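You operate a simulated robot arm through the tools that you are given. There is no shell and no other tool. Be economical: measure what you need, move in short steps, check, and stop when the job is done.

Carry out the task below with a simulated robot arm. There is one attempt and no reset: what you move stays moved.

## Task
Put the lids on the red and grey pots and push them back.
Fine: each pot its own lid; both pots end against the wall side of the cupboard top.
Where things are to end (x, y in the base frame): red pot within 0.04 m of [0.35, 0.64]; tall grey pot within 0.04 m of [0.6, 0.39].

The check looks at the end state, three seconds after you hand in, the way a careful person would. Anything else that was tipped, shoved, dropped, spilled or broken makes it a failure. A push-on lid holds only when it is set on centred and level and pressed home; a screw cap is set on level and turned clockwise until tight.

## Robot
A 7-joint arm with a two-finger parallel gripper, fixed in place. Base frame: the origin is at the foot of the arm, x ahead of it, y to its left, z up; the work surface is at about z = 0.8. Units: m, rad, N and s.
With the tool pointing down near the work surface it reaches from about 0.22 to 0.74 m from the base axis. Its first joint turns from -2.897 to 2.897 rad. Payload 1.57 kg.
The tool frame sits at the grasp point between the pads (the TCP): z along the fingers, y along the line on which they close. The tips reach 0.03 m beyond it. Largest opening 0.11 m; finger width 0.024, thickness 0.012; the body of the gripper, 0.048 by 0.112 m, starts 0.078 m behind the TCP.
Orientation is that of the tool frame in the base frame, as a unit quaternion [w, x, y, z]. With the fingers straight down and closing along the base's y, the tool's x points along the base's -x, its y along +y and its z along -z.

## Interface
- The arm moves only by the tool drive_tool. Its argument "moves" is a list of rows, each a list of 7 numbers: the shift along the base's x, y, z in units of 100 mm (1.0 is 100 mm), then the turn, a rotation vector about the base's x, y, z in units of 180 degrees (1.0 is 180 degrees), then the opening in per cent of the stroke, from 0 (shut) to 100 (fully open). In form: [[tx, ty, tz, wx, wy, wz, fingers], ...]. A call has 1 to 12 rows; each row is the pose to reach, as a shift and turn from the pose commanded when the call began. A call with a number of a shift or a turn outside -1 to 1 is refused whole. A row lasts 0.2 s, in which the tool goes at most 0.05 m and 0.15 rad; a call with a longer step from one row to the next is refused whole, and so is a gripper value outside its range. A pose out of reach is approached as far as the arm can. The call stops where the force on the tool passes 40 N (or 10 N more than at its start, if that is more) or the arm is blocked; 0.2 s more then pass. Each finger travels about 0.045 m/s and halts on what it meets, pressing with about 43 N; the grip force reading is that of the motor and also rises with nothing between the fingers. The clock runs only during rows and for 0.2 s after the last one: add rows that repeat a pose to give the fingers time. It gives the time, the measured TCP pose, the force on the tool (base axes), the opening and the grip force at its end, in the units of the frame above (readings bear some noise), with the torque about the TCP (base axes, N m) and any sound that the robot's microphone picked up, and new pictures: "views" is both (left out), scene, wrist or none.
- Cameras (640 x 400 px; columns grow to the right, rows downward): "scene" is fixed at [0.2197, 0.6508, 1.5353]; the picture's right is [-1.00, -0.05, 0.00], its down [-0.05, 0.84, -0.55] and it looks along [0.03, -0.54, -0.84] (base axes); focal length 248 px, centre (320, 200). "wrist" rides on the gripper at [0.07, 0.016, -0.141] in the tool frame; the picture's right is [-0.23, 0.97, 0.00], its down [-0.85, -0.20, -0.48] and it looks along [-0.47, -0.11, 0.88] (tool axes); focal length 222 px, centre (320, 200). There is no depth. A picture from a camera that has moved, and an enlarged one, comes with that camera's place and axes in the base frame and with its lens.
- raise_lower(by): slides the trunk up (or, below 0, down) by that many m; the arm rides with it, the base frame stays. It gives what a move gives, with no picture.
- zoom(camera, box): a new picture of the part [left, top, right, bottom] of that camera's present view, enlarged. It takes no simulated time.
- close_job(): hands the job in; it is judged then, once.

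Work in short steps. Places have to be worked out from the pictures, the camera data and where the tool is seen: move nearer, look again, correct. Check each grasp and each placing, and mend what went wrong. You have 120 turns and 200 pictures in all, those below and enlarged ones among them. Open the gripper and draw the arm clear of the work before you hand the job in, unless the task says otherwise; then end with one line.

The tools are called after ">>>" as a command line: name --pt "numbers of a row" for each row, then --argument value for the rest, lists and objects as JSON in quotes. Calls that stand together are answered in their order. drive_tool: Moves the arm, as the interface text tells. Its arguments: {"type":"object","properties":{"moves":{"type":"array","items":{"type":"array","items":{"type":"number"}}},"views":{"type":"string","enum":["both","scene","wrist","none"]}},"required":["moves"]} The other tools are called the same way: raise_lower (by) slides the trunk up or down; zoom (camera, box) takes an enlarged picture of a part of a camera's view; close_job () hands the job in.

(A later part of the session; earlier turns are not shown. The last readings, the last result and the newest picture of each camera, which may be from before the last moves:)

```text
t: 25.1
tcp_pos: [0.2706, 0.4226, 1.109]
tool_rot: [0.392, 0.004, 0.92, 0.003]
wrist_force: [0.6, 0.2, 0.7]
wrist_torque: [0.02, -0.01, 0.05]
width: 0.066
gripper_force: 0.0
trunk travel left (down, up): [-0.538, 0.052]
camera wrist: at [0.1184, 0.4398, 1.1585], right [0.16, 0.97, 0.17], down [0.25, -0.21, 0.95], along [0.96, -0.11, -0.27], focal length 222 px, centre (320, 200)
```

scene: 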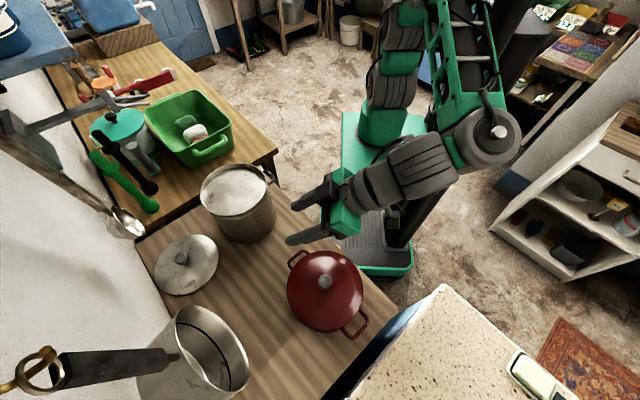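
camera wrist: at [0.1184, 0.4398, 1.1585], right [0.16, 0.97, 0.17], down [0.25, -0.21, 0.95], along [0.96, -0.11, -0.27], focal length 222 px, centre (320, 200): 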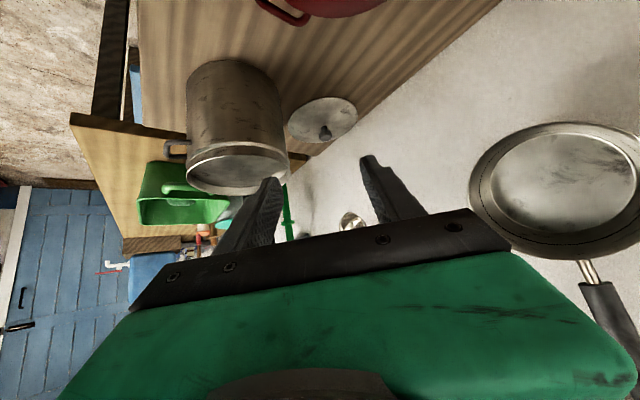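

The views agree on the grey knob at (0.645, 0.423, 0.836). With azimuth 0 the hand would pass very close to the pot rim, so I turn another 20° to come in from the free side.

>>> drive_tool --pt "0.25 0.1 0 0 0 -0.037 60" --pt "0.5 0.25 -0.1 0 0 -0.074 60" --pt "0.75 0.35 -0.2 0 0 -0.111 60" --pt "1.0 0.4 -0.4 0 0 -0.111 60" --views "none"

>>> drive_tool --pt "0.3 -0.02 -0.2 0 0 0 60" --pt "0.55 -0.05 -0.5 0 0 0 60" --pt "0.75 -0.08 -0.9 0 0 0 60" --pt "0.93 -0.1 -1.0 0 0 0 60" --pt "0.93 -0.1 -1.0 0 0 0 60"

```text
t: 26.1
tcp_pos: [0.3713, 0.4631, 1.0721]
tool_rot: [0.387, 0.164, 0.905, -0.065]
wrist_force: [0.0, 0.3, -0.3]
wrist_torque: [0.0, -0.04, 0.01]
width: 0.0659
gripper_force: 0.1
trunk travel left (down, up): [-0.538, 0.052]
```

```text
t: 27.3
tcp_pos: [0.4614, 0.4539, 0.9725]
tool_rot: [0.387, 0.163, 0.905, -0.064]
wrist_force: [0.6, 0.7, -0.8]
wrist_torque: [0.01, 0.01, 0.01]
width: 0.066
gripper_force: 0.0
trunk travel left (down, up): [-0.538, 0.052]
camera wrist: at [0.3253, 0.5191, 1.0203], right [0.48, 0.86, 0.17], down [0.16, -0.28, 0.95], along [0.86, -0.43, -0.27], focal length 222 px, centre (320, 200)
```

scene: 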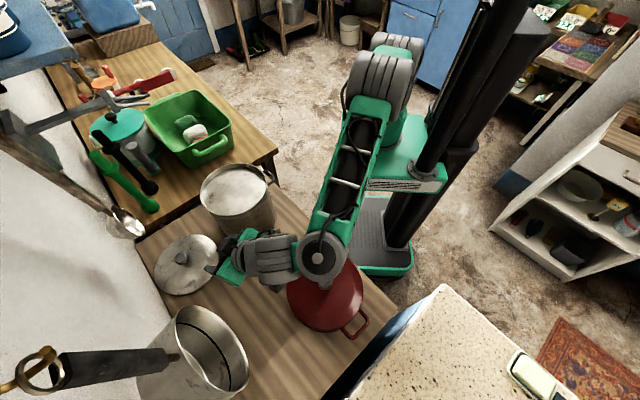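
wrist: 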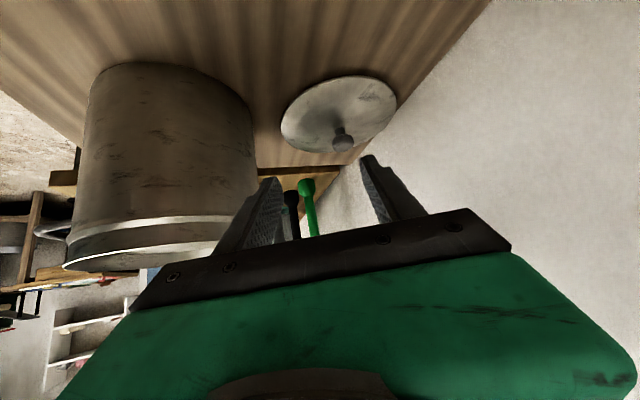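

The knob is confirmed at (0.645, 0.422, 0.834). I'll move to the pre-grasp and then in along the axis.

>>> drive_tool --pt "0.4 0 -0.2 0 0 0 60" --pt "0.75 0 -0.4 0 0 0 60" --pt "1.0 -0.02 -0.57 0 0 0 60" --pt "1.0 -0.02 -0.57 0 0 0 60"

```text
t: 28.3
tcp_pos: [0.5625, 0.4494, 0.9138]
tool_rot: [0.388, 0.163, 0.905, -0.064]
wrist_force: [0.1, -0.9, 0.0]
wrist_torque: [-0.03, 0.02, 0.02]
width: 0.0663
gripper_force: 0.0
trunk travel left (down, up): [-0.538, 0.052]
camera wrist: at [0.426, 0.5174, 0.9624], right [0.48, 0.86, 0.17], down [0.16, -0.28, 0.95], along [0.86, -0.43, -0.27], focal length 222 px, centre (320, 200)
```

scene: 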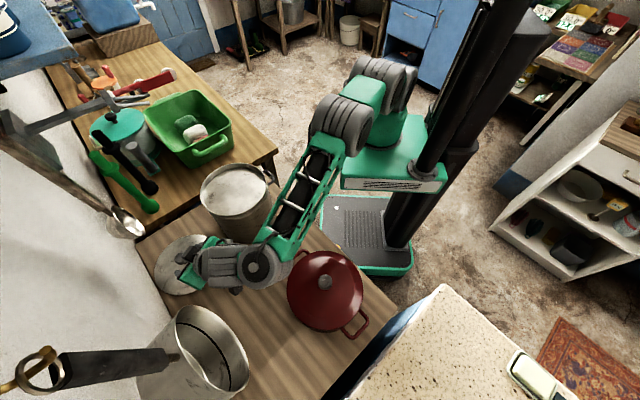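
wrist: 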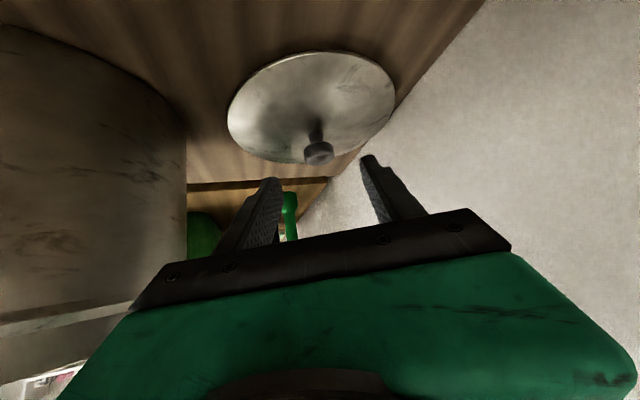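

On target. I'll slide in onto the knob.

>>> drive_tool --pt "0.25 -0.09 -0.23 0 0 0 60" --pt "0.48 -0.18 -0.46 0 0 0 60" --pt "0.71 -0.27 -0.68 0 0 0 60" --pt "0.71 -0.27 -0.68 0 0 0 60"

```text
t: 29.3
tcp_pos: [0.6355, 0.4233, 0.85]
tool_rot: [0.387, 0.162, 0.905, -0.062]
wrist_force: [1.2, -0.9, 3.9]
wrist_torque: [-0.17, -0.01, 0.04]
width: 0.0663
gripper_force: 0.5
trunk travel left (down, up): [-0.538, 0.052]
camera wrist: at [0.4987, 0.49, 0.8973], right [0.48, 0.86, 0.18], down [0.16, -0.28, 0.95], along [0.86, -0.43, -0.27], focal length 222 px, centre (320, 200)
```

scene: 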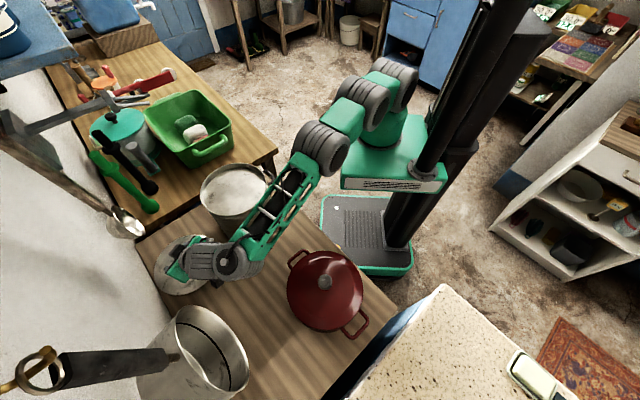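
wrist: 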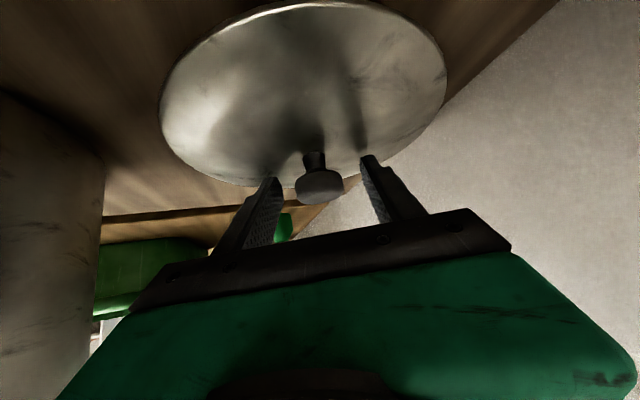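

The fingertips just touch the lid plate (4 N), and the knob sits where the red one did when gripped. I'll raise 3 mm and close.

>>> drive_tool --pt "0 0 0.05 0 0 0 60" --pt "0 0 0.05 0 0 0 0" --pt "0 0 0.05 0 0 0 0" --pt "0 0 0.05 0 0 0 0" --pt "0 0 0.05 0 0 0 0" --views "wrist"

```text
t: 30.5
tcp_pos: [0.6356, 0.4218, 0.8525]
tool_rot: [0.387, 0.163, 0.905, -0.065]
wrist_force: [-0.6, -0.1, 0.0]
wrist_torque: [-0.01, -0.02, -0.01]
width: 0.0329
gripper_force: 31.8
trunk travel left (down, up): [-0.538, 0.052]
camera wrist: at [0.498, 0.4894, 0.9006], right [0.48, 0.86, 0.17], down [0.16, -0.28, 0.95], along [0.86, -0.43, -0.27], focal length 222 px, centre (320, 200)
```

wrist: 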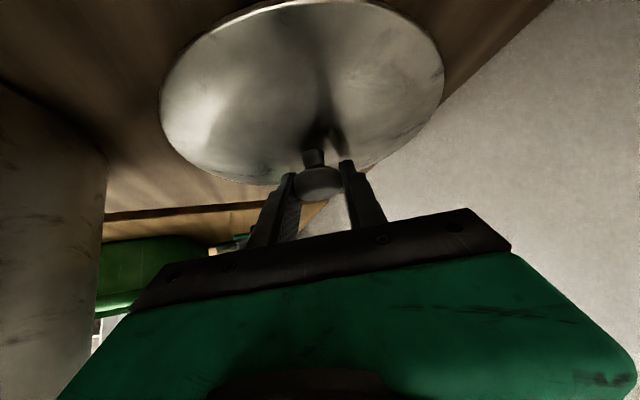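

The grip is firm. I'll lift 4 cm, then slide the lid out from under the ladle along the wall while turning the azimuth back to 0, keeping clear of the tall pot.

>>> drive_tool --pt "0 0 0.2 0 0 0 0" --pt "0 0 0.4 0 0 0 0" --pt "-0.2 0.16 0.4 0 0 0.028 0" --pt "-0.4 0.32 0.4 0 0 0.056 0" --pt "-0.6 0.46 0.4 0 0 0.084 0" --pt "-0.8 0.57 0.4 0 0 0.111 0" --pt "-1.0 0.7 0.4 0 0 0.111 0" --pt "-1.0 0.7 0.4 0 0 0.111 0"

```text
t: 32.3
tcp_pos: [0.5342, 0.4927, 0.8912]
tool_rot: [0.393, 0.004, 0.92, 0.004]
wrist_force: [0.0, -0.4, -0.9]
wrist_torque: [-0.01, 0.0, -0.02]
width: 0.0328
gripper_force: 40.9
trunk travel left (down, up): [-0.538, 0.052]
camera wrist: at [0.3826, 0.5093, 0.939], right [0.16, 0.97, 0.17], down [0.25, -0.21, 0.95], along [0.96, -0.11, -0.27], focal length 222 px, centre (320, 200)
```

scene: 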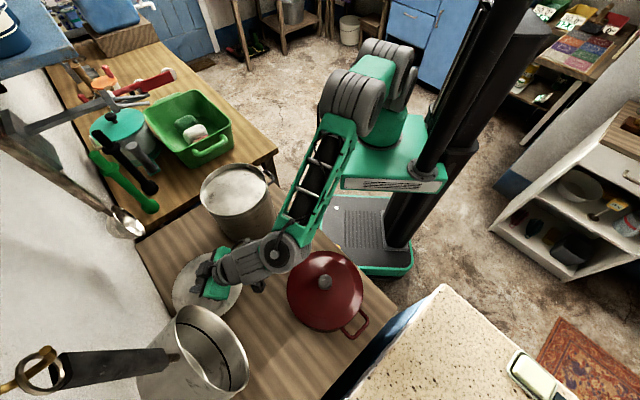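
wrist: 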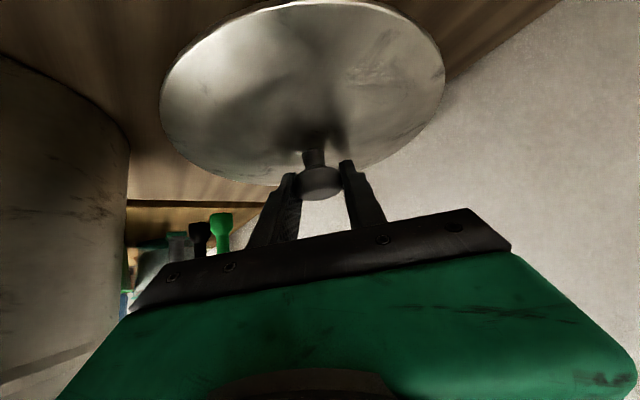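

All clear. I'll raise the lid above the pot rim, drifting inward.

>>> drive_tool --pt "0 0 0.4 0 0 0 0" --pt "-0.1 0 0.8 0 0 0 0" --pt "-0.3 0 1.0 0 0 0 0" --views "none"

>>> drive_tool --pt "-0.1 0 0.4 0 0 0 0" --pt "-0.15 0 0.75 0 0 0 0" --pt "-0.2 -0.3 0.85 0 0 0 0" --pt "-0.25 -0.6 0.85 0 0 0 0" --pt "-0.25 -0.6 0.85 0 0 0 0"

```text
t: 33.1
tcp_pos: [0.5022, 0.491, 0.993]
tool_rot: [0.391, 0.003, 0.92, 0.004]
wrist_force: [-0.2, 0.3, -1.4]
wrist_torque: [-0.01, -0.01, 0.01]
width: 0.0329
gripper_force: 41.0
trunk travel left (down, up): [-0.538, 0.052]
```

```text
t: 34.3
tcp_pos: [0.4755, 0.4308, 1.0776]
tool_rot: [0.392, 0.004, 0.92, 0.003]
wrist_force: [0.1, -1.1, -1.2]
wrist_torque: [-0.01, -0.02, -0.05]
width: 0.0327
gripper_force: 41.3
trunk travel left (down, up): [-0.538, 0.052]
camera wrist: at [0.3263, 0.4475, 1.1252], right [0.16, 0.97, 0.17], down [0.25, -0.21, 0.95], along [0.96, -0.11, -0.27], focal length 222 px, centre (320, 200)
```

scene: 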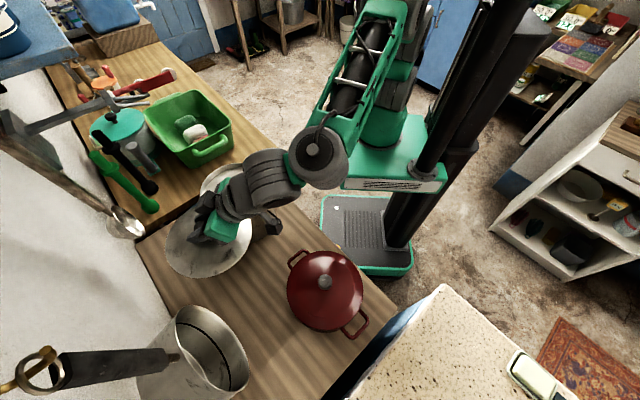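
wrist: 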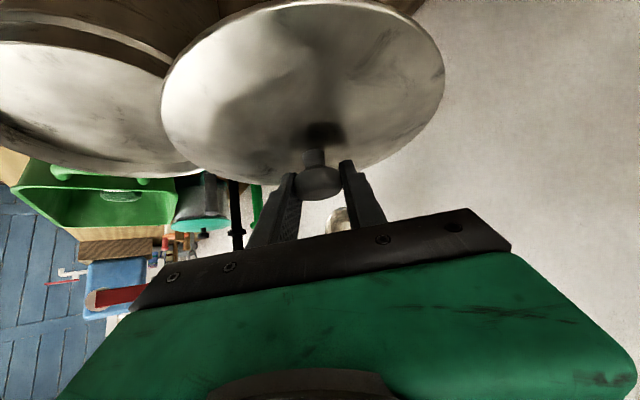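

The lid is above the rim. To measure the pot rim precisely I'll shift aside so both cameras see the open pot.

>>> drive_tool --pt "-0.4 0.1 0.05 0 0 0 0" --pt "-0.8 0.2 0.1 0 0 0 0" --pt "-1.0 0.35 0.2 0 0 0 0" --pt "-1.0 0.35 0.2 0 0 0 0"

>>> zoom --camera "scene" --box '[180, 140, 300, 260]'

>>> zoom --camera "wrist" --box '[0, 0, 240, 200]'

```text
t: 35.3
tcp_pos: [0.3787, 0.4665, 1.0972]
tool_rot: [0.393, 0.004, 0.92, 0.004]
wrist_force: [-0.4, 0.2, -1.9]
wrist_torque: [0.0, -0.01, 0.01]
width: 0.0328
gripper_force: 40.9
trunk travel left (down, up): [-0.538, 0.052]
camera wrist: at [0.2279, 0.4832, 1.1458], right [0.16, 0.97, 0.17], down [0.25, -0.21, 0.95], along [0.96, -0.11, -0.27], focal length 222 px, centre (320, 200)
```

scene: 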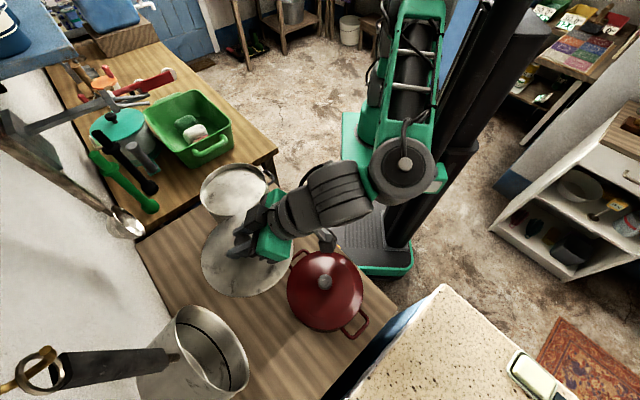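
wrist: 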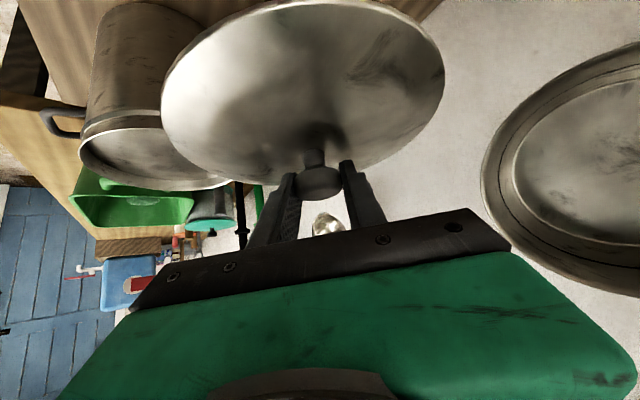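

```text
3.33 times, centred on (240, 200) of scene
camera zoom: at [0.2197, 0.6508, 1.5353], right [-1.0, -0.05, 0.0], down [-0.05, 0.84, -0.55], along [0.03, -0.54, -0.84], focal length 827 px, centre (587, 200)
```

zoom: 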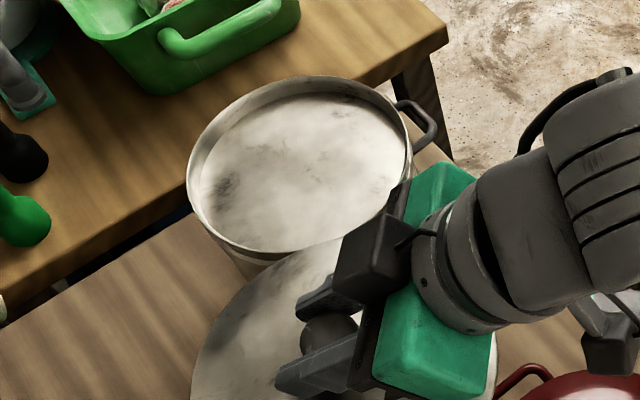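

```text
2.00 times, centred on (120, 100) of wrist
camera zoom: at [0.2279, 0.4832, 1.1458], right [0.16, 0.97, 0.17], down [0.25, -0.21, 0.95], along [0.96, -0.11, -0.27], focal length 444 px, centre (720, 400)
```

zoom: 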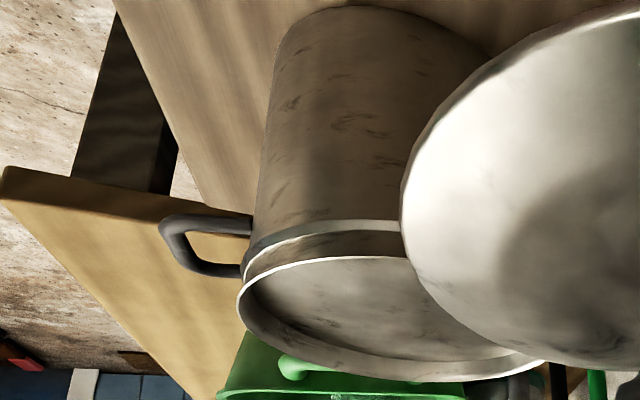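

A fit to both views puts the tall pot's rim centre at about (0.481, 0.264), z≈0.979, R≈0.095. I'll move the lid over it with about 5 cm of clearance.

>>> drive_tool --pt "0.2 -0.4 0 0 0 0 0" --pt "0.4 -0.8 0 0 0 0 0" --pt "0.5 -1.0 0 0 0 0 0" --views "none"

>>> drive_tool --pt "0.2 -0.4 -0.1 0 0 0 0" --pt "0.4 -0.8 -0.1 0 0 0 0" --pt "0.41 -1.0 -0.2 0 0 0 0" --pt "0.41 -1.0 -0.2 0 0 0 0"

>>> zoom --camera "scene" --box '[180, 140, 300, 260]'

```text
t: 36.1
tcp_pos: [0.4305, 0.3645, 1.0951]
tool_rot: [0.392, 0.003, 0.92, 0.004]
wrist_force: [-1.0, -0.2, -0.4]
wrist_torque: [-0.02, 0.0, 0.01]
width: 0.0329
gripper_force: 40.5
trunk travel left (down, up): [-0.538, 0.052]
```

```text
t: 37.1
tcp_pos: [0.4718, 0.2678, 1.0732]
tool_rot: [0.392, 0.003, 0.92, 0.004]
wrist_force: [-0.1, 0.0, -1.0]
wrist_torque: [0.02, -0.06, 0.0]
width: 0.0329
gripper_force: 41.5
trunk travel left (down, up): [-0.538, 0.052]
camera wrist: at [0.3203, 0.2839, 1.1218], right [0.16, 0.97, 0.17], down [0.25, -0.21, 0.95], along [0.96, -0.11, -0.27], focal length 222 px, centre (320, 200)
```

scene: 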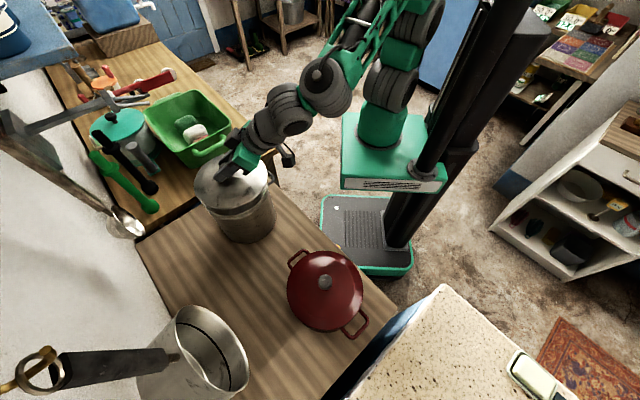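
wrist: 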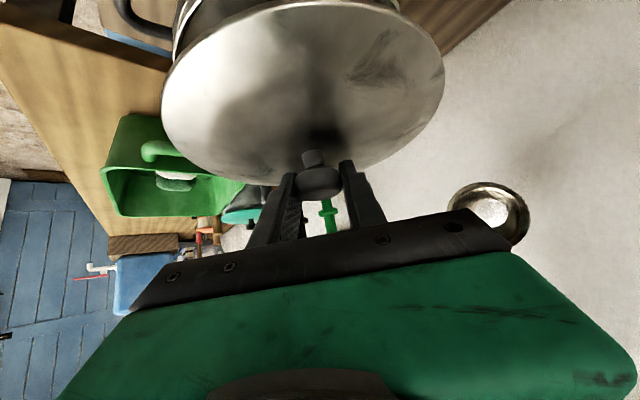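

```text
3.33 times, centred on (240, 200) of scene
camera zoom: at [0.2197, 0.6508, 1.5353], right [-1.0, -0.05, 0.0], down [-0.05, 0.84, -0.55], along [0.03, -0.54, -0.84], focal length 827 px, centre (587, 200)
```

zoom: 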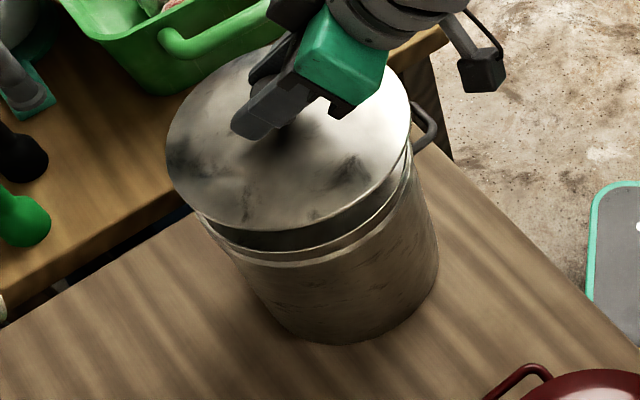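

The lid is over the pot, perhaps 6 mm short in x. I'll lower it to about 1 cm above the rim to compare directly.

>>> drive_tool --pt "0.03 -0.01 -0.15 0 0 0 0" --pt "0.03 -0.02 -0.3 0 0 0 0" --pt "0.03 -0.02 -0.36 0 0 0 0" --pt "0.03 -0.02 -0.36 0 0 0 0" --views "wrist"

>>> zoom --camera "scene" --box '[185, 145, 290, 250]'

```text
t: 38.1
tcp_pos: [0.4726, 0.2666, 1.039]
tool_rot: [0.392, 0.003, 0.92, 0.004]
wrist_force: [0.3, 0.2, -1.5]
wrist_torque: [0.0, 0.0, 0.02]
width: 0.0327
gripper_force: 40.5
trunk travel left (down, up): [-0.538, 0.052]
camera wrist: at [0.3207, 0.2831, 1.0878], right [0.16, 0.97, 0.17], down [0.25, -0.21, 0.95], along [0.96, -0.11, -0.27], focal length 222 px, centre (320, 200)
```

wrist: 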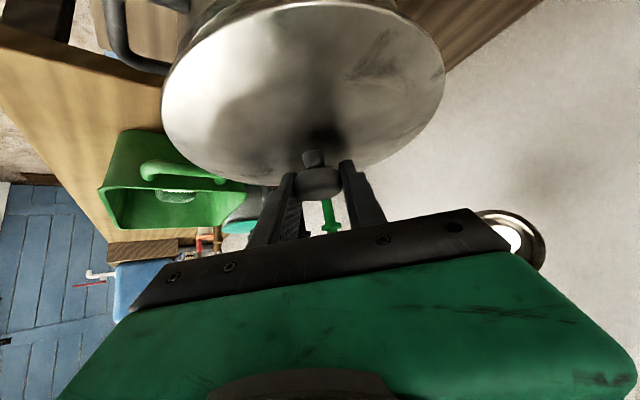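

```text
3.81 times, centred on (238, 198) of scene
camera zoom: at [0.2197, 0.6508, 1.5353], right [-1.0, -0.05, 0.0], down [-0.05, 0.84, -0.55], along [0.03, -0.54, -0.84], focal length 945 px, centre (634, 210)
```

zoom: 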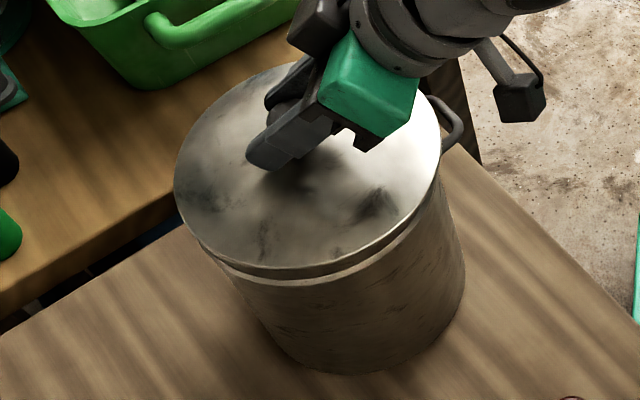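

Relative to the rim the lid needs about +5 mm in x. I'll check the wrist view for a second opinion.

>>> zoom --camera "wrist" --box '[120, 0, 460, 110]'

>>> zoom --camera "scene" --box '[195, 170, 275, 230]'

```text
1.88 times, centred on (290, 55) of wrist
camera zoom: at [0.3207, 0.2831, 1.0878], right [0.16, 0.97, 0.17], down [0.25, -0.21, 0.95], along [0.96, -0.11, -0.27], focal length 418 px, centre (376, 473)
```

zoom: 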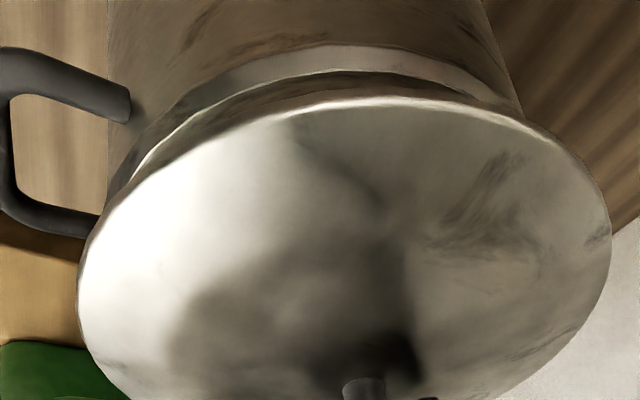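

```text
6.67 times, centred on (235, 200) of scene
camera zoom: at [0.2197, 0.6508, 1.5353], right [-1.0, -0.05, 0.0], down [-0.05, 0.84, -0.55], along [0.03, -0.54, -0.84], focal length 1653 px, centre (887, 200)
```

zoom: 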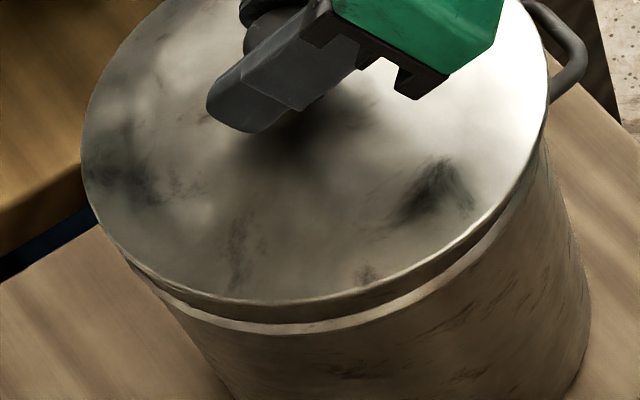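

Both views put the lid centre near x≈0.475 and the pot at 0.481, with y about 3 mm too large. I'll correct by (+0.006, −0.003) and check again.

>>> drive_tool --pt "0.06 -0.03 0 0 0 0 0" --pt "0.06 -0.03 -0.03 0 0 0 0" --pt "0.06 -0.03 -0.03 0 0 0 0" --views "none"

>>> zoom --camera "scene" --box '[190, 150, 280, 230]'

>>> zoom --camera "wrist" --box '[120, 0, 460, 110]'

```text
t: 38.9
tcp_pos: [0.4804, 0.2627, 1.0362]
tool_rot: [0.393, 0.004, 0.919, 0.004]
wrist_force: [-0.7, 0.1, -1.2]
wrist_torque: [0.0, 0.04, -0.04]
width: 0.0326
gripper_force: 40.9
trunk travel left (down, up): [-0.538, 0.052]
```

```text
5.00 times, centred on (235, 190) of scene
camera zoom: at [0.2197, 0.6508, 1.5353], right [-1.0, -0.05, 0.0], down [-0.05, 0.84, -0.55], along [0.03, -0.54, -0.84], focal length 1240 px, centre (745, 250)
```

zoom: 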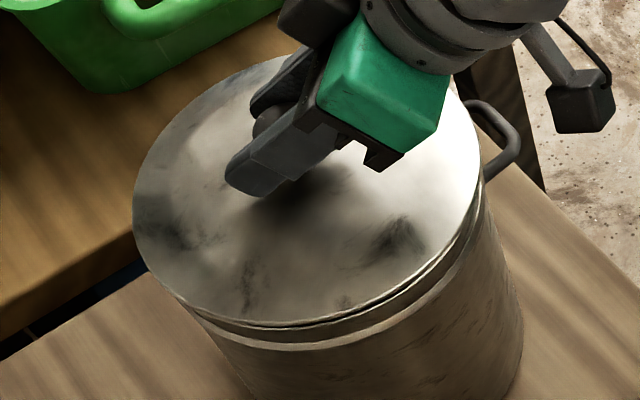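

```text
1.88 times, centred on (290, 55) of wrist
camera zoom: at [0.3278, 0.2797, 1.0848], right [0.16, 0.97, 0.17], down [0.25, -0.21, 0.95], along [0.96, -0.11, -0.27], focal length 418 px, centre (376, 473)
```

zoom: 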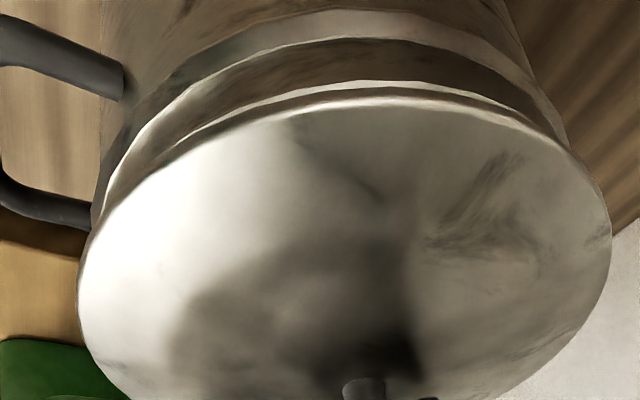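

The rim sliver now shows evenly around the lid in both views. I'll lower to contact.

>>> drive_tool --pt "0 0 -0.05 0 0 0 0" --pt "0 0 -0.1 0 0 0 0" --pt "0 0 -0.13 0 0 0 0" --pt "0 0 -0.16 0 0 0 0" --views "none"

>>> zoom --camera "scene" --box '[190, 150, 280, 230]'

```text
t: 39.9
tcp_pos: [0.4825, 0.2648, 1.03]
tool_rot: [0.4, 0.006, 0.917, 0.01]
wrist_force: [1.5, -0.7, 10.5]
wrist_torque: [-0.65, 0.43, -0.08]
width: 0.0327
gripper_force: 41.6
trunk travel left (down, up): [-0.538, 0.052]
stopped in row 4: the force on the tool passed its limit at 43 N (the readings are from after the stop); the commanded pose is now the measured one
```

```text
5.00 times, centred on (235, 190) of scene
camera zoom: at [0.2197, 0.6508, 1.5353], right [-1.0, -0.05, 0.0], down [-0.05, 0.84, -0.55], along [0.03, -0.54, -0.84], focal length 1240 px, centre (745, 250)
```

zoom: 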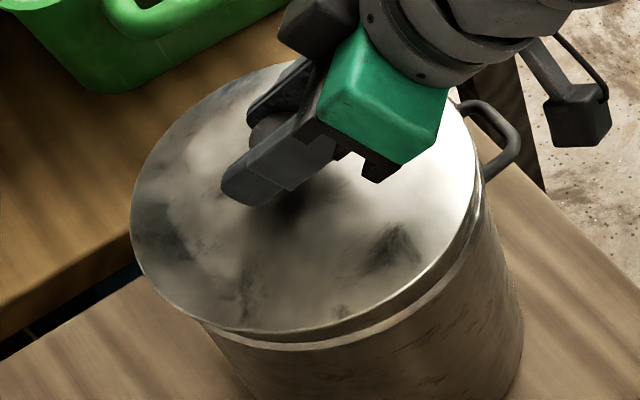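

Contact, and pressed at 43 N. I'll unload a little, release and back out along the tool axis.

>>> drive_tool --pt "0 0 0.01 0 0 0 0" --pt "0 0 0.02 0 0 0 60" --pt "0 0 0.02 0 0 0 60" --pt "0 0 0.02 0 0 0 60" --pt "-0.2 0 0.22 0 0 0 60" --pt "-0.45 0 0.5 0 0 0 60" --pt "-0.75 0 0.8 0 0 0 60"

>>> zoom --camera "scene" --box '[190, 150, 280, 230]'

>>> zoom --camera "wrist" --box '[200, 0, 440, 150]'

```text
t: 41.5
tcp_pos: [0.4071, 0.2639, 1.107]
tool_rot: [0.398, 0.006, 0.917, 0.008]
wrist_force: [0.2, -0.3, 0.8]
wrist_torque: [0.03, 0.01, 0.0]
width: 0.0661
gripper_force: 0.1
trunk travel left (down, up): [-0.538, 0.052]
camera wrist: at [0.2546, 0.2803, 1.1532], right [0.16, 0.97, 0.18], down [0.23, -0.22, 0.95], along [0.96, -0.11, -0.26], focal length 222 px, centre (320, 200)
```

scene: 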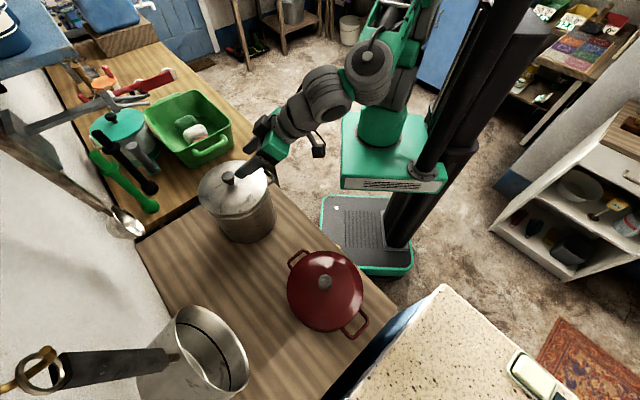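
wrist: 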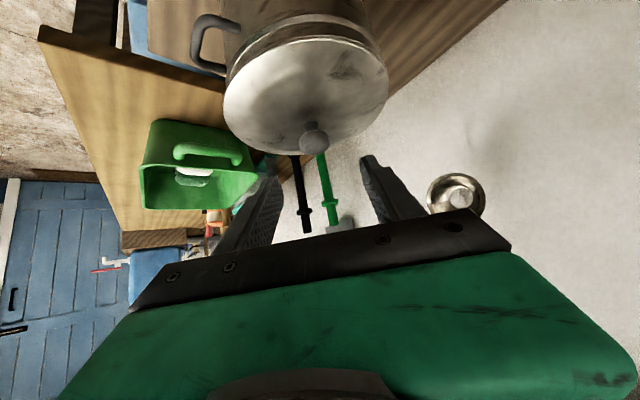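

```text
5.00 times, centred on (235, 190) of scene
camera zoom: at [0.2197, 0.6508, 1.5353], right [-1.0, -0.05, 0.0], down [-0.05, 0.84, -0.55], along [0.03, -0.54, -0.84], focal length 1240 px, centre (745, 250)
```

zoom: 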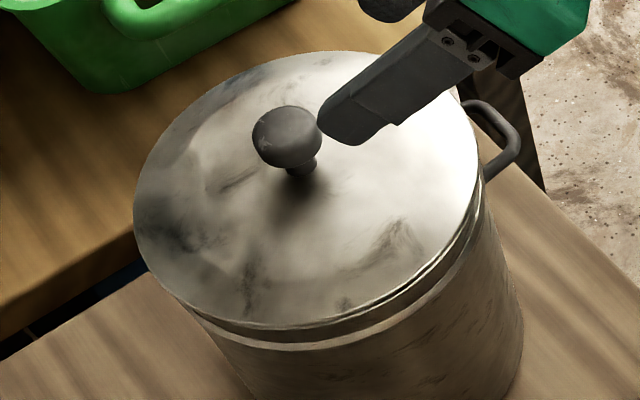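

```text
2.67 times, centred on (320, 75) of wrist
camera zoom: at [0.2546, 0.2803, 1.1532], right [0.16, 0.97, 0.18], down [0.23, -0.22, 0.95], along [0.96, -0.11, -0.26], focal length 592 px, centre (320, 533)
```

zoom: 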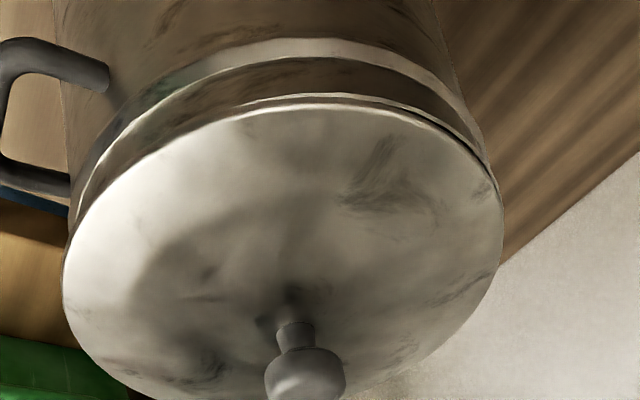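

The lid looks about level. I'll look closely at the gap along its edge.

>>> zoom --camera "scene" --box '[198, 180, 262, 222]'

>>> zoom --camera "wrist" --box '[220, 20, 400, 120]'

```text
9.52 times, centred on (230, 201) of scene
camera zoom: at [0.2197, 0.6508, 1.5353], right [-1.0, -0.05, 0.0], down [-0.05, 0.84, -0.55], along [0.03, -0.54, -0.84], focal length 2362 px, centre (1177, 190)
```

zoom: 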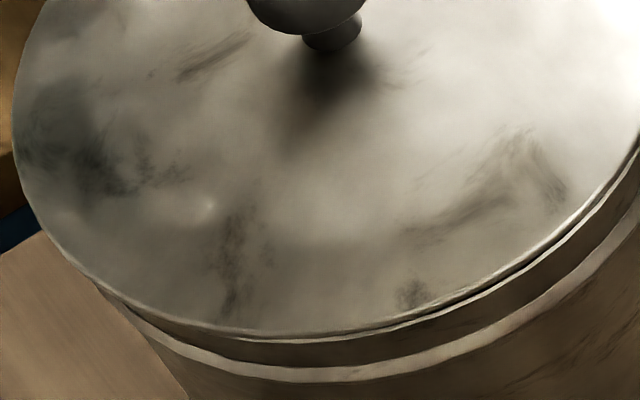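

```text
3.56 times, centred on (310, 70) of wrist
camera zoom: at [0.2546, 0.2803, 1.1532], right [0.16, 0.97, 0.18], down [0.23, -0.22, 0.95], along [0.96, -0.11, -0.26], focal length 790 px, centre (356, 662)
```

zoom: 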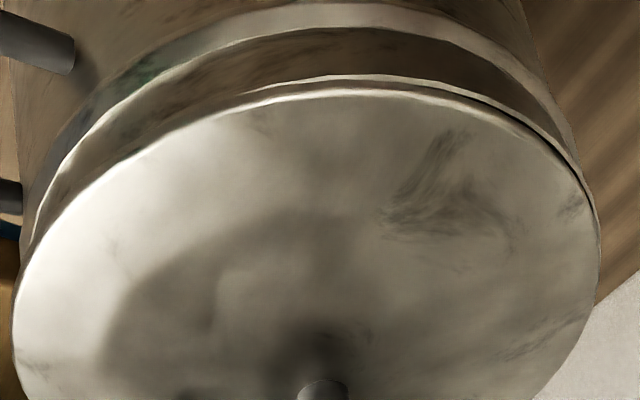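

I can't see a tilt. To be sure both lids are pressed home without side load, I'll press each knob straight down with the closed fingers, the grey one first. I'll rotate to vertical above its knob at about (0.485, 0.258).

>>> drive_tool --pt "0 0 0.3 0 0.043 0 0" --pt "0.1 0 0.6 0 0.086 0 0" --pt "0.3 0 0.7 0 0.129 0 0" --pt "0.5 -0.02 0.7 0 0.172 0 0" --pt "0.7 -0.04 0.7 0 0.215 0 0" --pt "0.78 -0.05 0.7 0 0.26 0 0" --pt "0.78 -0.05 0.7 0 0.26 0 0"

>>> zoom --camera "wrist" --box '[220, 100, 420, 225]'

```text
t: 43.1
tcp_pos: [0.4844, 0.2584, 1.177]
tool_rot: [0.0, 0.009, 1.0, 0.005]
wrist_force: [0.4, 0.2, 0.0]
wrist_torque: [0.03, 0.02, 0.0]
width: 0.0003
gripper_force: 21.0
trunk travel left (down, up): [-0.538, 0.052]
camera wrist: at [0.413, 0.2752, 1.3198], right [0.24, 0.97, 0.01], down [0.85, -0.22, 0.48], along [0.46, -0.11, -0.88], focal length 222 px, centre (320, 200)
```

scene: 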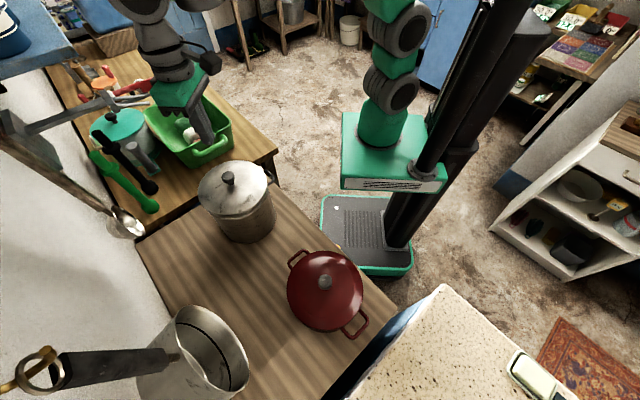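
wrist: 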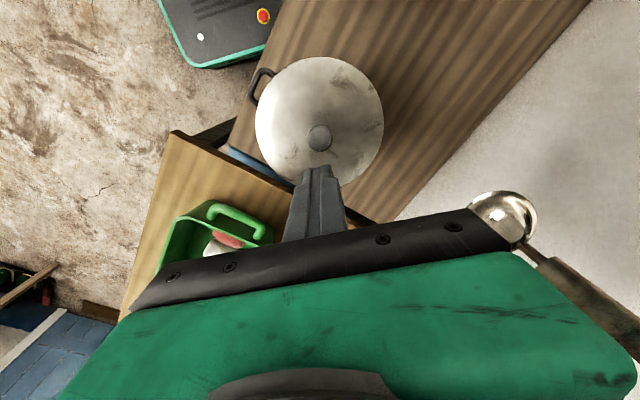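

```text
3.20 times, centred on (320, 162) of wrist
camera zoom: at [0.413, 0.2752, 1.3198], right [0.24, 0.97, 0.01], down [0.85, -0.22, 0.48], along [0.46, -0.11, -0.88], focal length 711 px, centre (320, 320)
```

zoom: 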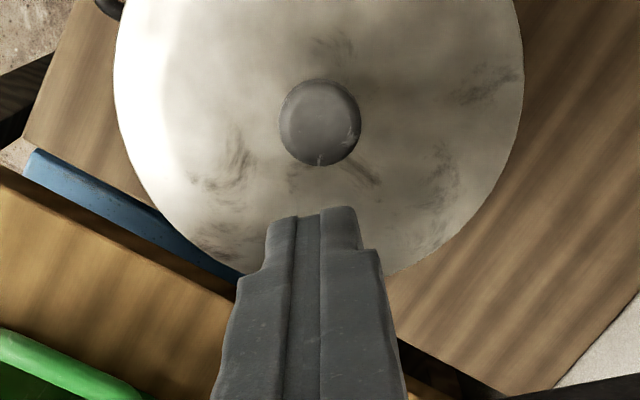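

The knob top appears near (0.478, 0.261). I'll descend to about 1–2 cm above it and check the alignment.

>>> drive_tool --pt "-0.03 0.02 -0.3 0 0 0 0" --pt "-0.06 0.02 -0.6 0 0 0 0" --pt "-0.06 0.02 -0.95 0 0 0 0" --pt "-0.06 0.02 -1.0 0 0 0 0" --pt "-0.06 0.02 -1.0 0 0 0 0"

>>> zoom --camera "wrist" --box '[220, 100, 420, 225]'

>>> zoom --camera "scene" --box '[180, 130, 290, 220]'

```text
t: 44.3
tcp_pos: [0.4788, 0.2618, 1.0805]
tool_rot: [-0.001, 0.008, 1.0, 0.005]
wrist_force: [0.8, -0.2, 0.3]
wrist_torque: [0.02, 0.0, 0.0]
width: 0.0
gripper_force: 20.8
trunk travel left (down, up): [-0.538, 0.052]
camera wrist: at [0.4085, 0.2784, 1.2223], right [0.24, 0.97, 0.01], down [0.85, -0.22, 0.48], along [0.47, -0.11, -0.88], focal length 222 px, centre (320, 200)
```

scene: 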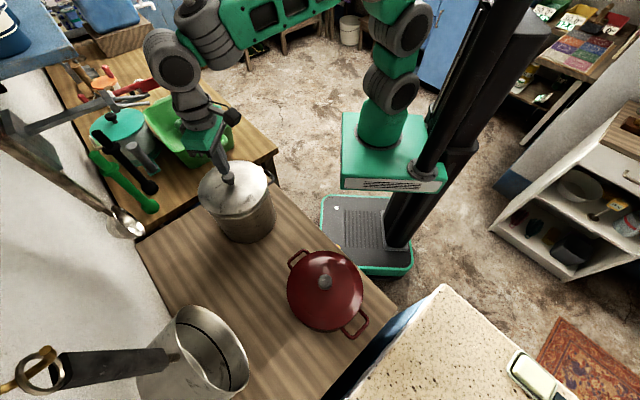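
wrist: 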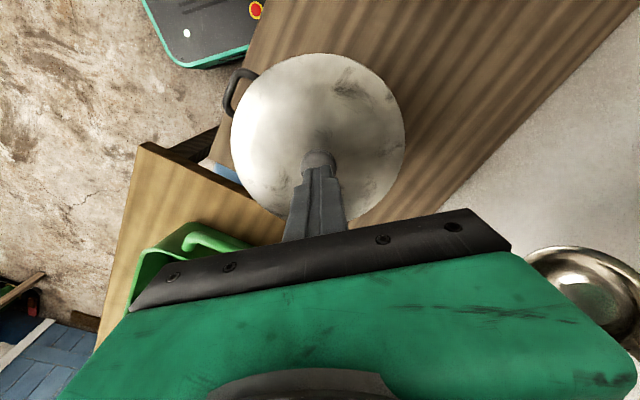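

```text
3.20 times, centred on (320, 162) of wrist
camera zoom: at [0.4085, 0.2784, 1.2223], right [0.24, 0.97, 0.01], down [0.85, -0.22, 0.48], along [0.47, -0.11, -0.88], focal length 711 px, centre (320, 320)
```

zoom: 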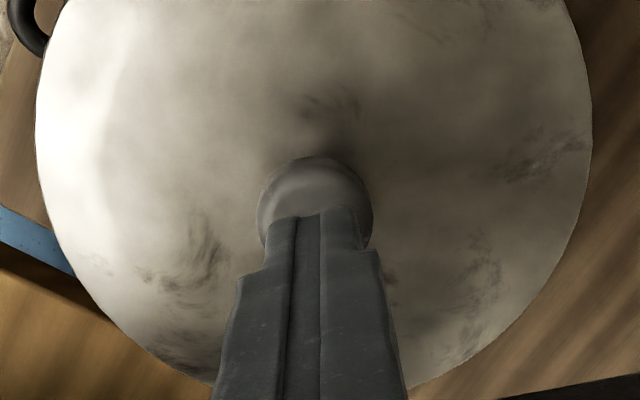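

```text
4.44 times, centred on (235, 175) of scene
camera zoom: at [0.2197, 0.6508, 1.5353], right [-1.0, -0.05, 0.0], down [-0.05, 0.84, -0.55], along [0.03, -0.54, -0.84], focal length 1102 px, centre (698, 311)
```

zoom: 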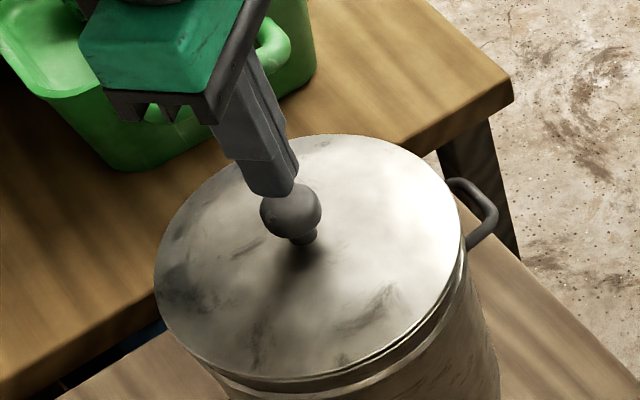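

The fingertip is about 4 mm off the knob centre, so I'll shift (−0.004, −0.003) and press down slowly.

>>> drive_tool --pt "-0.04 -0.03 -0.05 0 0 0 0" --pt "-0.04 -0.03 -0.1 0 0 0 0" --pt "-0.04 -0.03 -0.15 0 0 0 0" --pt "-0.04 -0.03 -0.2 0 0 0 0" --pt "-0.04 -0.03 -0.25 0 0 0 0" --pt "-0.04 -0.03 -0.3 0 0 0 0" --pt "-0.04 -0.03 -0.34 0 0 0 0" --views "none"

>>> zoom --camera "scene" --box '[180, 130, 290, 220]'

```text
t: 45.5
tcp_pos: [0.4762, 0.2578, 1.0639]
tool_rot: [0.009, 0.009, 1.0, 0.01]
wrist_force: [-6.0, -6.4, 15.3]
wrist_torque: [-0.24, 0.32, 0.03]
width: 0.0001
gripper_force: 21.9
trunk travel left (down, up): [-0.538, 0.052]
stopped in row 6: the force on the tool passed its limit at 46 N (the readings are from after the stop); the commanded pose is now the measured one
```

```text
4.44 times, centred on (235, 175) of scene
camera zoom: at [0.2197, 0.6508, 1.5353], right [-1.0, -0.05, 0.0], down [-0.05, 0.84, -0.55], along [0.03, -0.54, -0.84], focal length 1102 px, centre (698, 311)
```

zoom: 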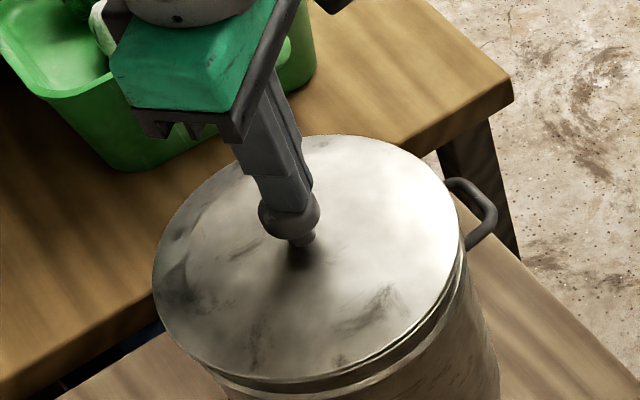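

I pressed at 46 N straight down. I'll lift off and look.

>>> drive_tool --pt "0 0 0.2 0 0 0 0" --pt "0 0 0.5 0 0 0 0" --pt "-0.3 0.1 0.9 0 0 0 0" --pt "-0.7 0.2 1.0 0 0 0 0" --pt "-1 0.3 1.0 0 0 0 0" --views "wrist"

>>> zoom --camera "scene" --box '[190, 150, 280, 245]'

>>> zoom --camera "wrist" --box '[220, 60, 420, 225]'

```text
refused: row 3 steps farther than a row can; nothing moved
```

```text
4.21 times, centred on (235, 198) of scene
camera zoom: at [0.2197, 0.6508, 1.5353], right [-1.0, -0.05, 0.0], down [-0.05, 0.84, -0.55], along [0.03, -0.54, -0.84], focal length 1044 px, centre (678, 210)
```

zoom: 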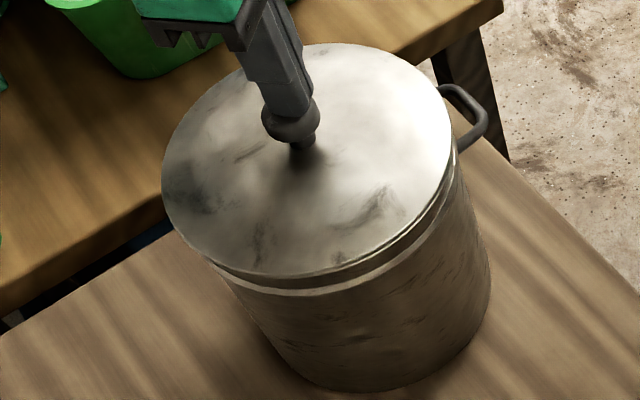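

```text
2.42 times, centred on (320, 142) of wrist
camera zoom: at [0.4035, 0.2741, 1.2046], right [0.24, 0.97, 0.02], down [0.84, -0.22, 0.49], along [0.48, -0.1, -0.87], focal length 538 px, centre (320, 339)
```

zoom: 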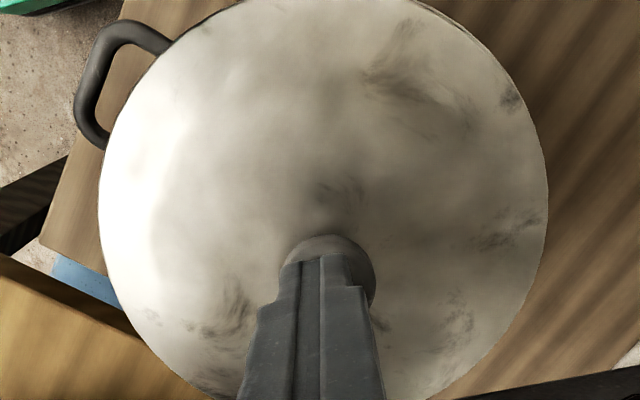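

I'll lift off with a smaller step and then view the lid edge.

>>> drive_tool --pt "0 0 0.2 0 0 0 0" --pt "0 0 0.5 0 0 0 0" --pt "-0.1 0.1 0.9 0 0 0 0" --pt "-0.4 0.3 1.0 0 0 0 0" --pt "-0.7 0.6 1.0 0 0 0 0" --pt "-1 0.9 1.0 0 0 0 0" --views "wrist"

>>> zoom --camera "scene" --box '[190, 150, 280, 230]'

```text
t: 46.9
tcp_pos: [0.3736, 0.3508, 1.1612]
tool_rot: [0.006, 0.009, 1.0, 0.008]
wrist_force: [0.4, -1.0, 0.5]
wrist_torque: [0.01, -0.03, -0.05]
width: 0.0
gripper_force: 21.9
trunk travel left (down, up): [-0.538, 0.052]
camera wrist: at [0.3021, 0.3665, 1.303], right [0.24, 0.97, 0.02], down [0.85, -0.22, 0.49], along [0.48, -0.1, -0.87], focal length 222 px, centre (320, 200)
```

wrist: 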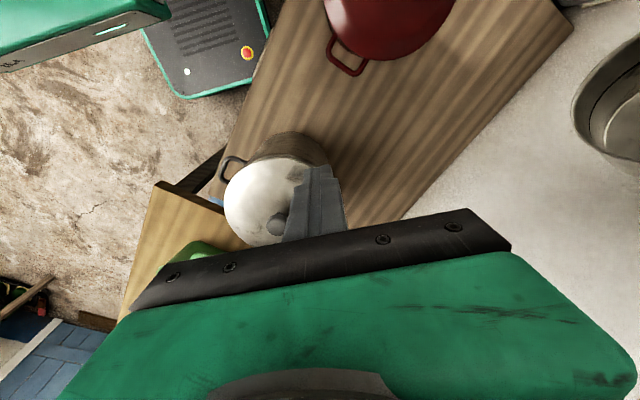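

```text
5.00 times, centred on (235, 190) of scene
camera zoom: at [0.2197, 0.6508, 1.5353], right [-1.0, -0.05, 0.0], down [-0.05, 0.84, -0.55], along [0.03, -0.54, -0.84], focal length 1240 px, centre (745, 250)
```

zoom: 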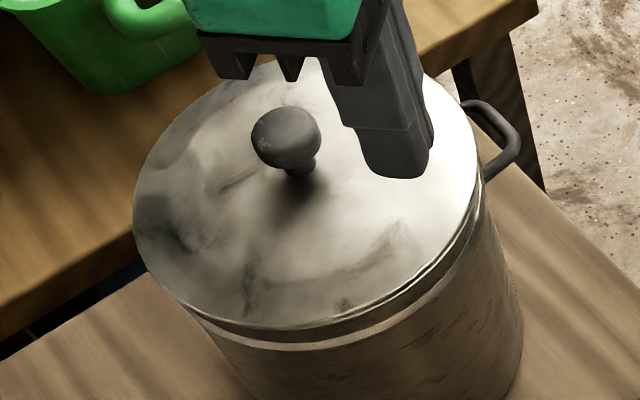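

The lid returned again to exactly the same place after the press, so it's seated. Next is the pushing. The tall pot's handle faces the base (−1,−1 direction), so I'll straddle it with open vertical fingers, yaw 45°, and push along (+1,+1).

>>> drive_tool --pt "0 -0.2 0.1 0 0 0.042 100" --pt "0 -0.4 0.2 0 0 0.084 100" --pt "0 -0.6 0.2 0 0 0.126 100" --pt "0 -0.75 0.2 0 0 0.168 100" --pt "0 -0.9 0.2 0 0 0.21 100" --pt "-0.1 -1.0 0.2 0 0 0.25 100" --views "none"

>>> drive_tool --pt "0 -0.3 0 0 0 0 100" --pt "0 -0.6 0 0 0 0 100" --pt "0 -0.9 0 0 0 0 100" --pt "0 -1.0 0 0 0 0 100" --pt "0 -1.0 0 0 0 0 100"

```text
t: 48.3
tcp_pos: [0.3661, 0.2494, 1.181]
tool_rot: [0.002, -0.376, 0.927, 0.012]
wrist_force: [-0.5, -0.5, -0.6]
wrist_torque: [0.0, -0.01, -0.01]
width: 0.1102
gripper_force: 0.0
trunk travel left (down, up): [-0.538, 0.052]
```

```text
t: 49.5
tcp_pos: [0.3679, 0.1497, 1.1806]
tool_rot: [0.002, -0.375, 0.927, 0.011]
wrist_force: [0.2, -0.2, 0.3]
wrist_torque: [0.02, 0.04, -0.01]
width: 0.1099
gripper_force: 0.2
trunk travel left (down, up): [-0.538, 0.052]
camera wrist: at [0.3044, 0.1106, 1.322], right [-0.51, 0.86, 0.02], down [0.76, 0.44, 0.49], along [0.41, 0.27, -0.87], focal length 222 px, centre (320, 200)
```

scene: 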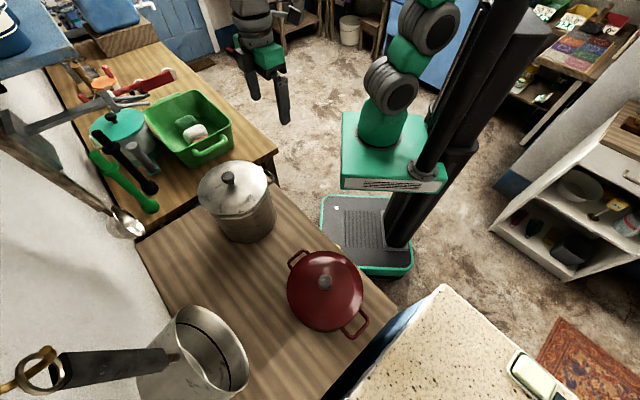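
wrist: 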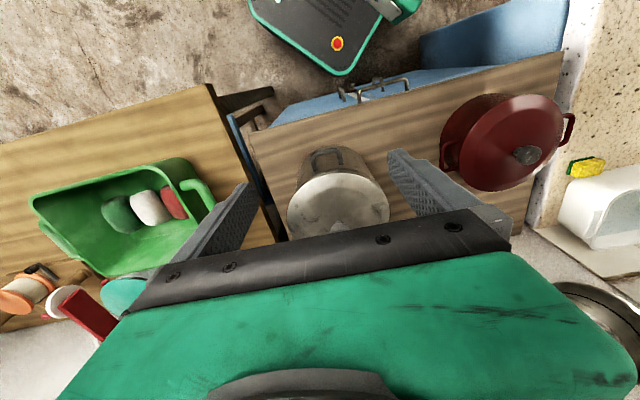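

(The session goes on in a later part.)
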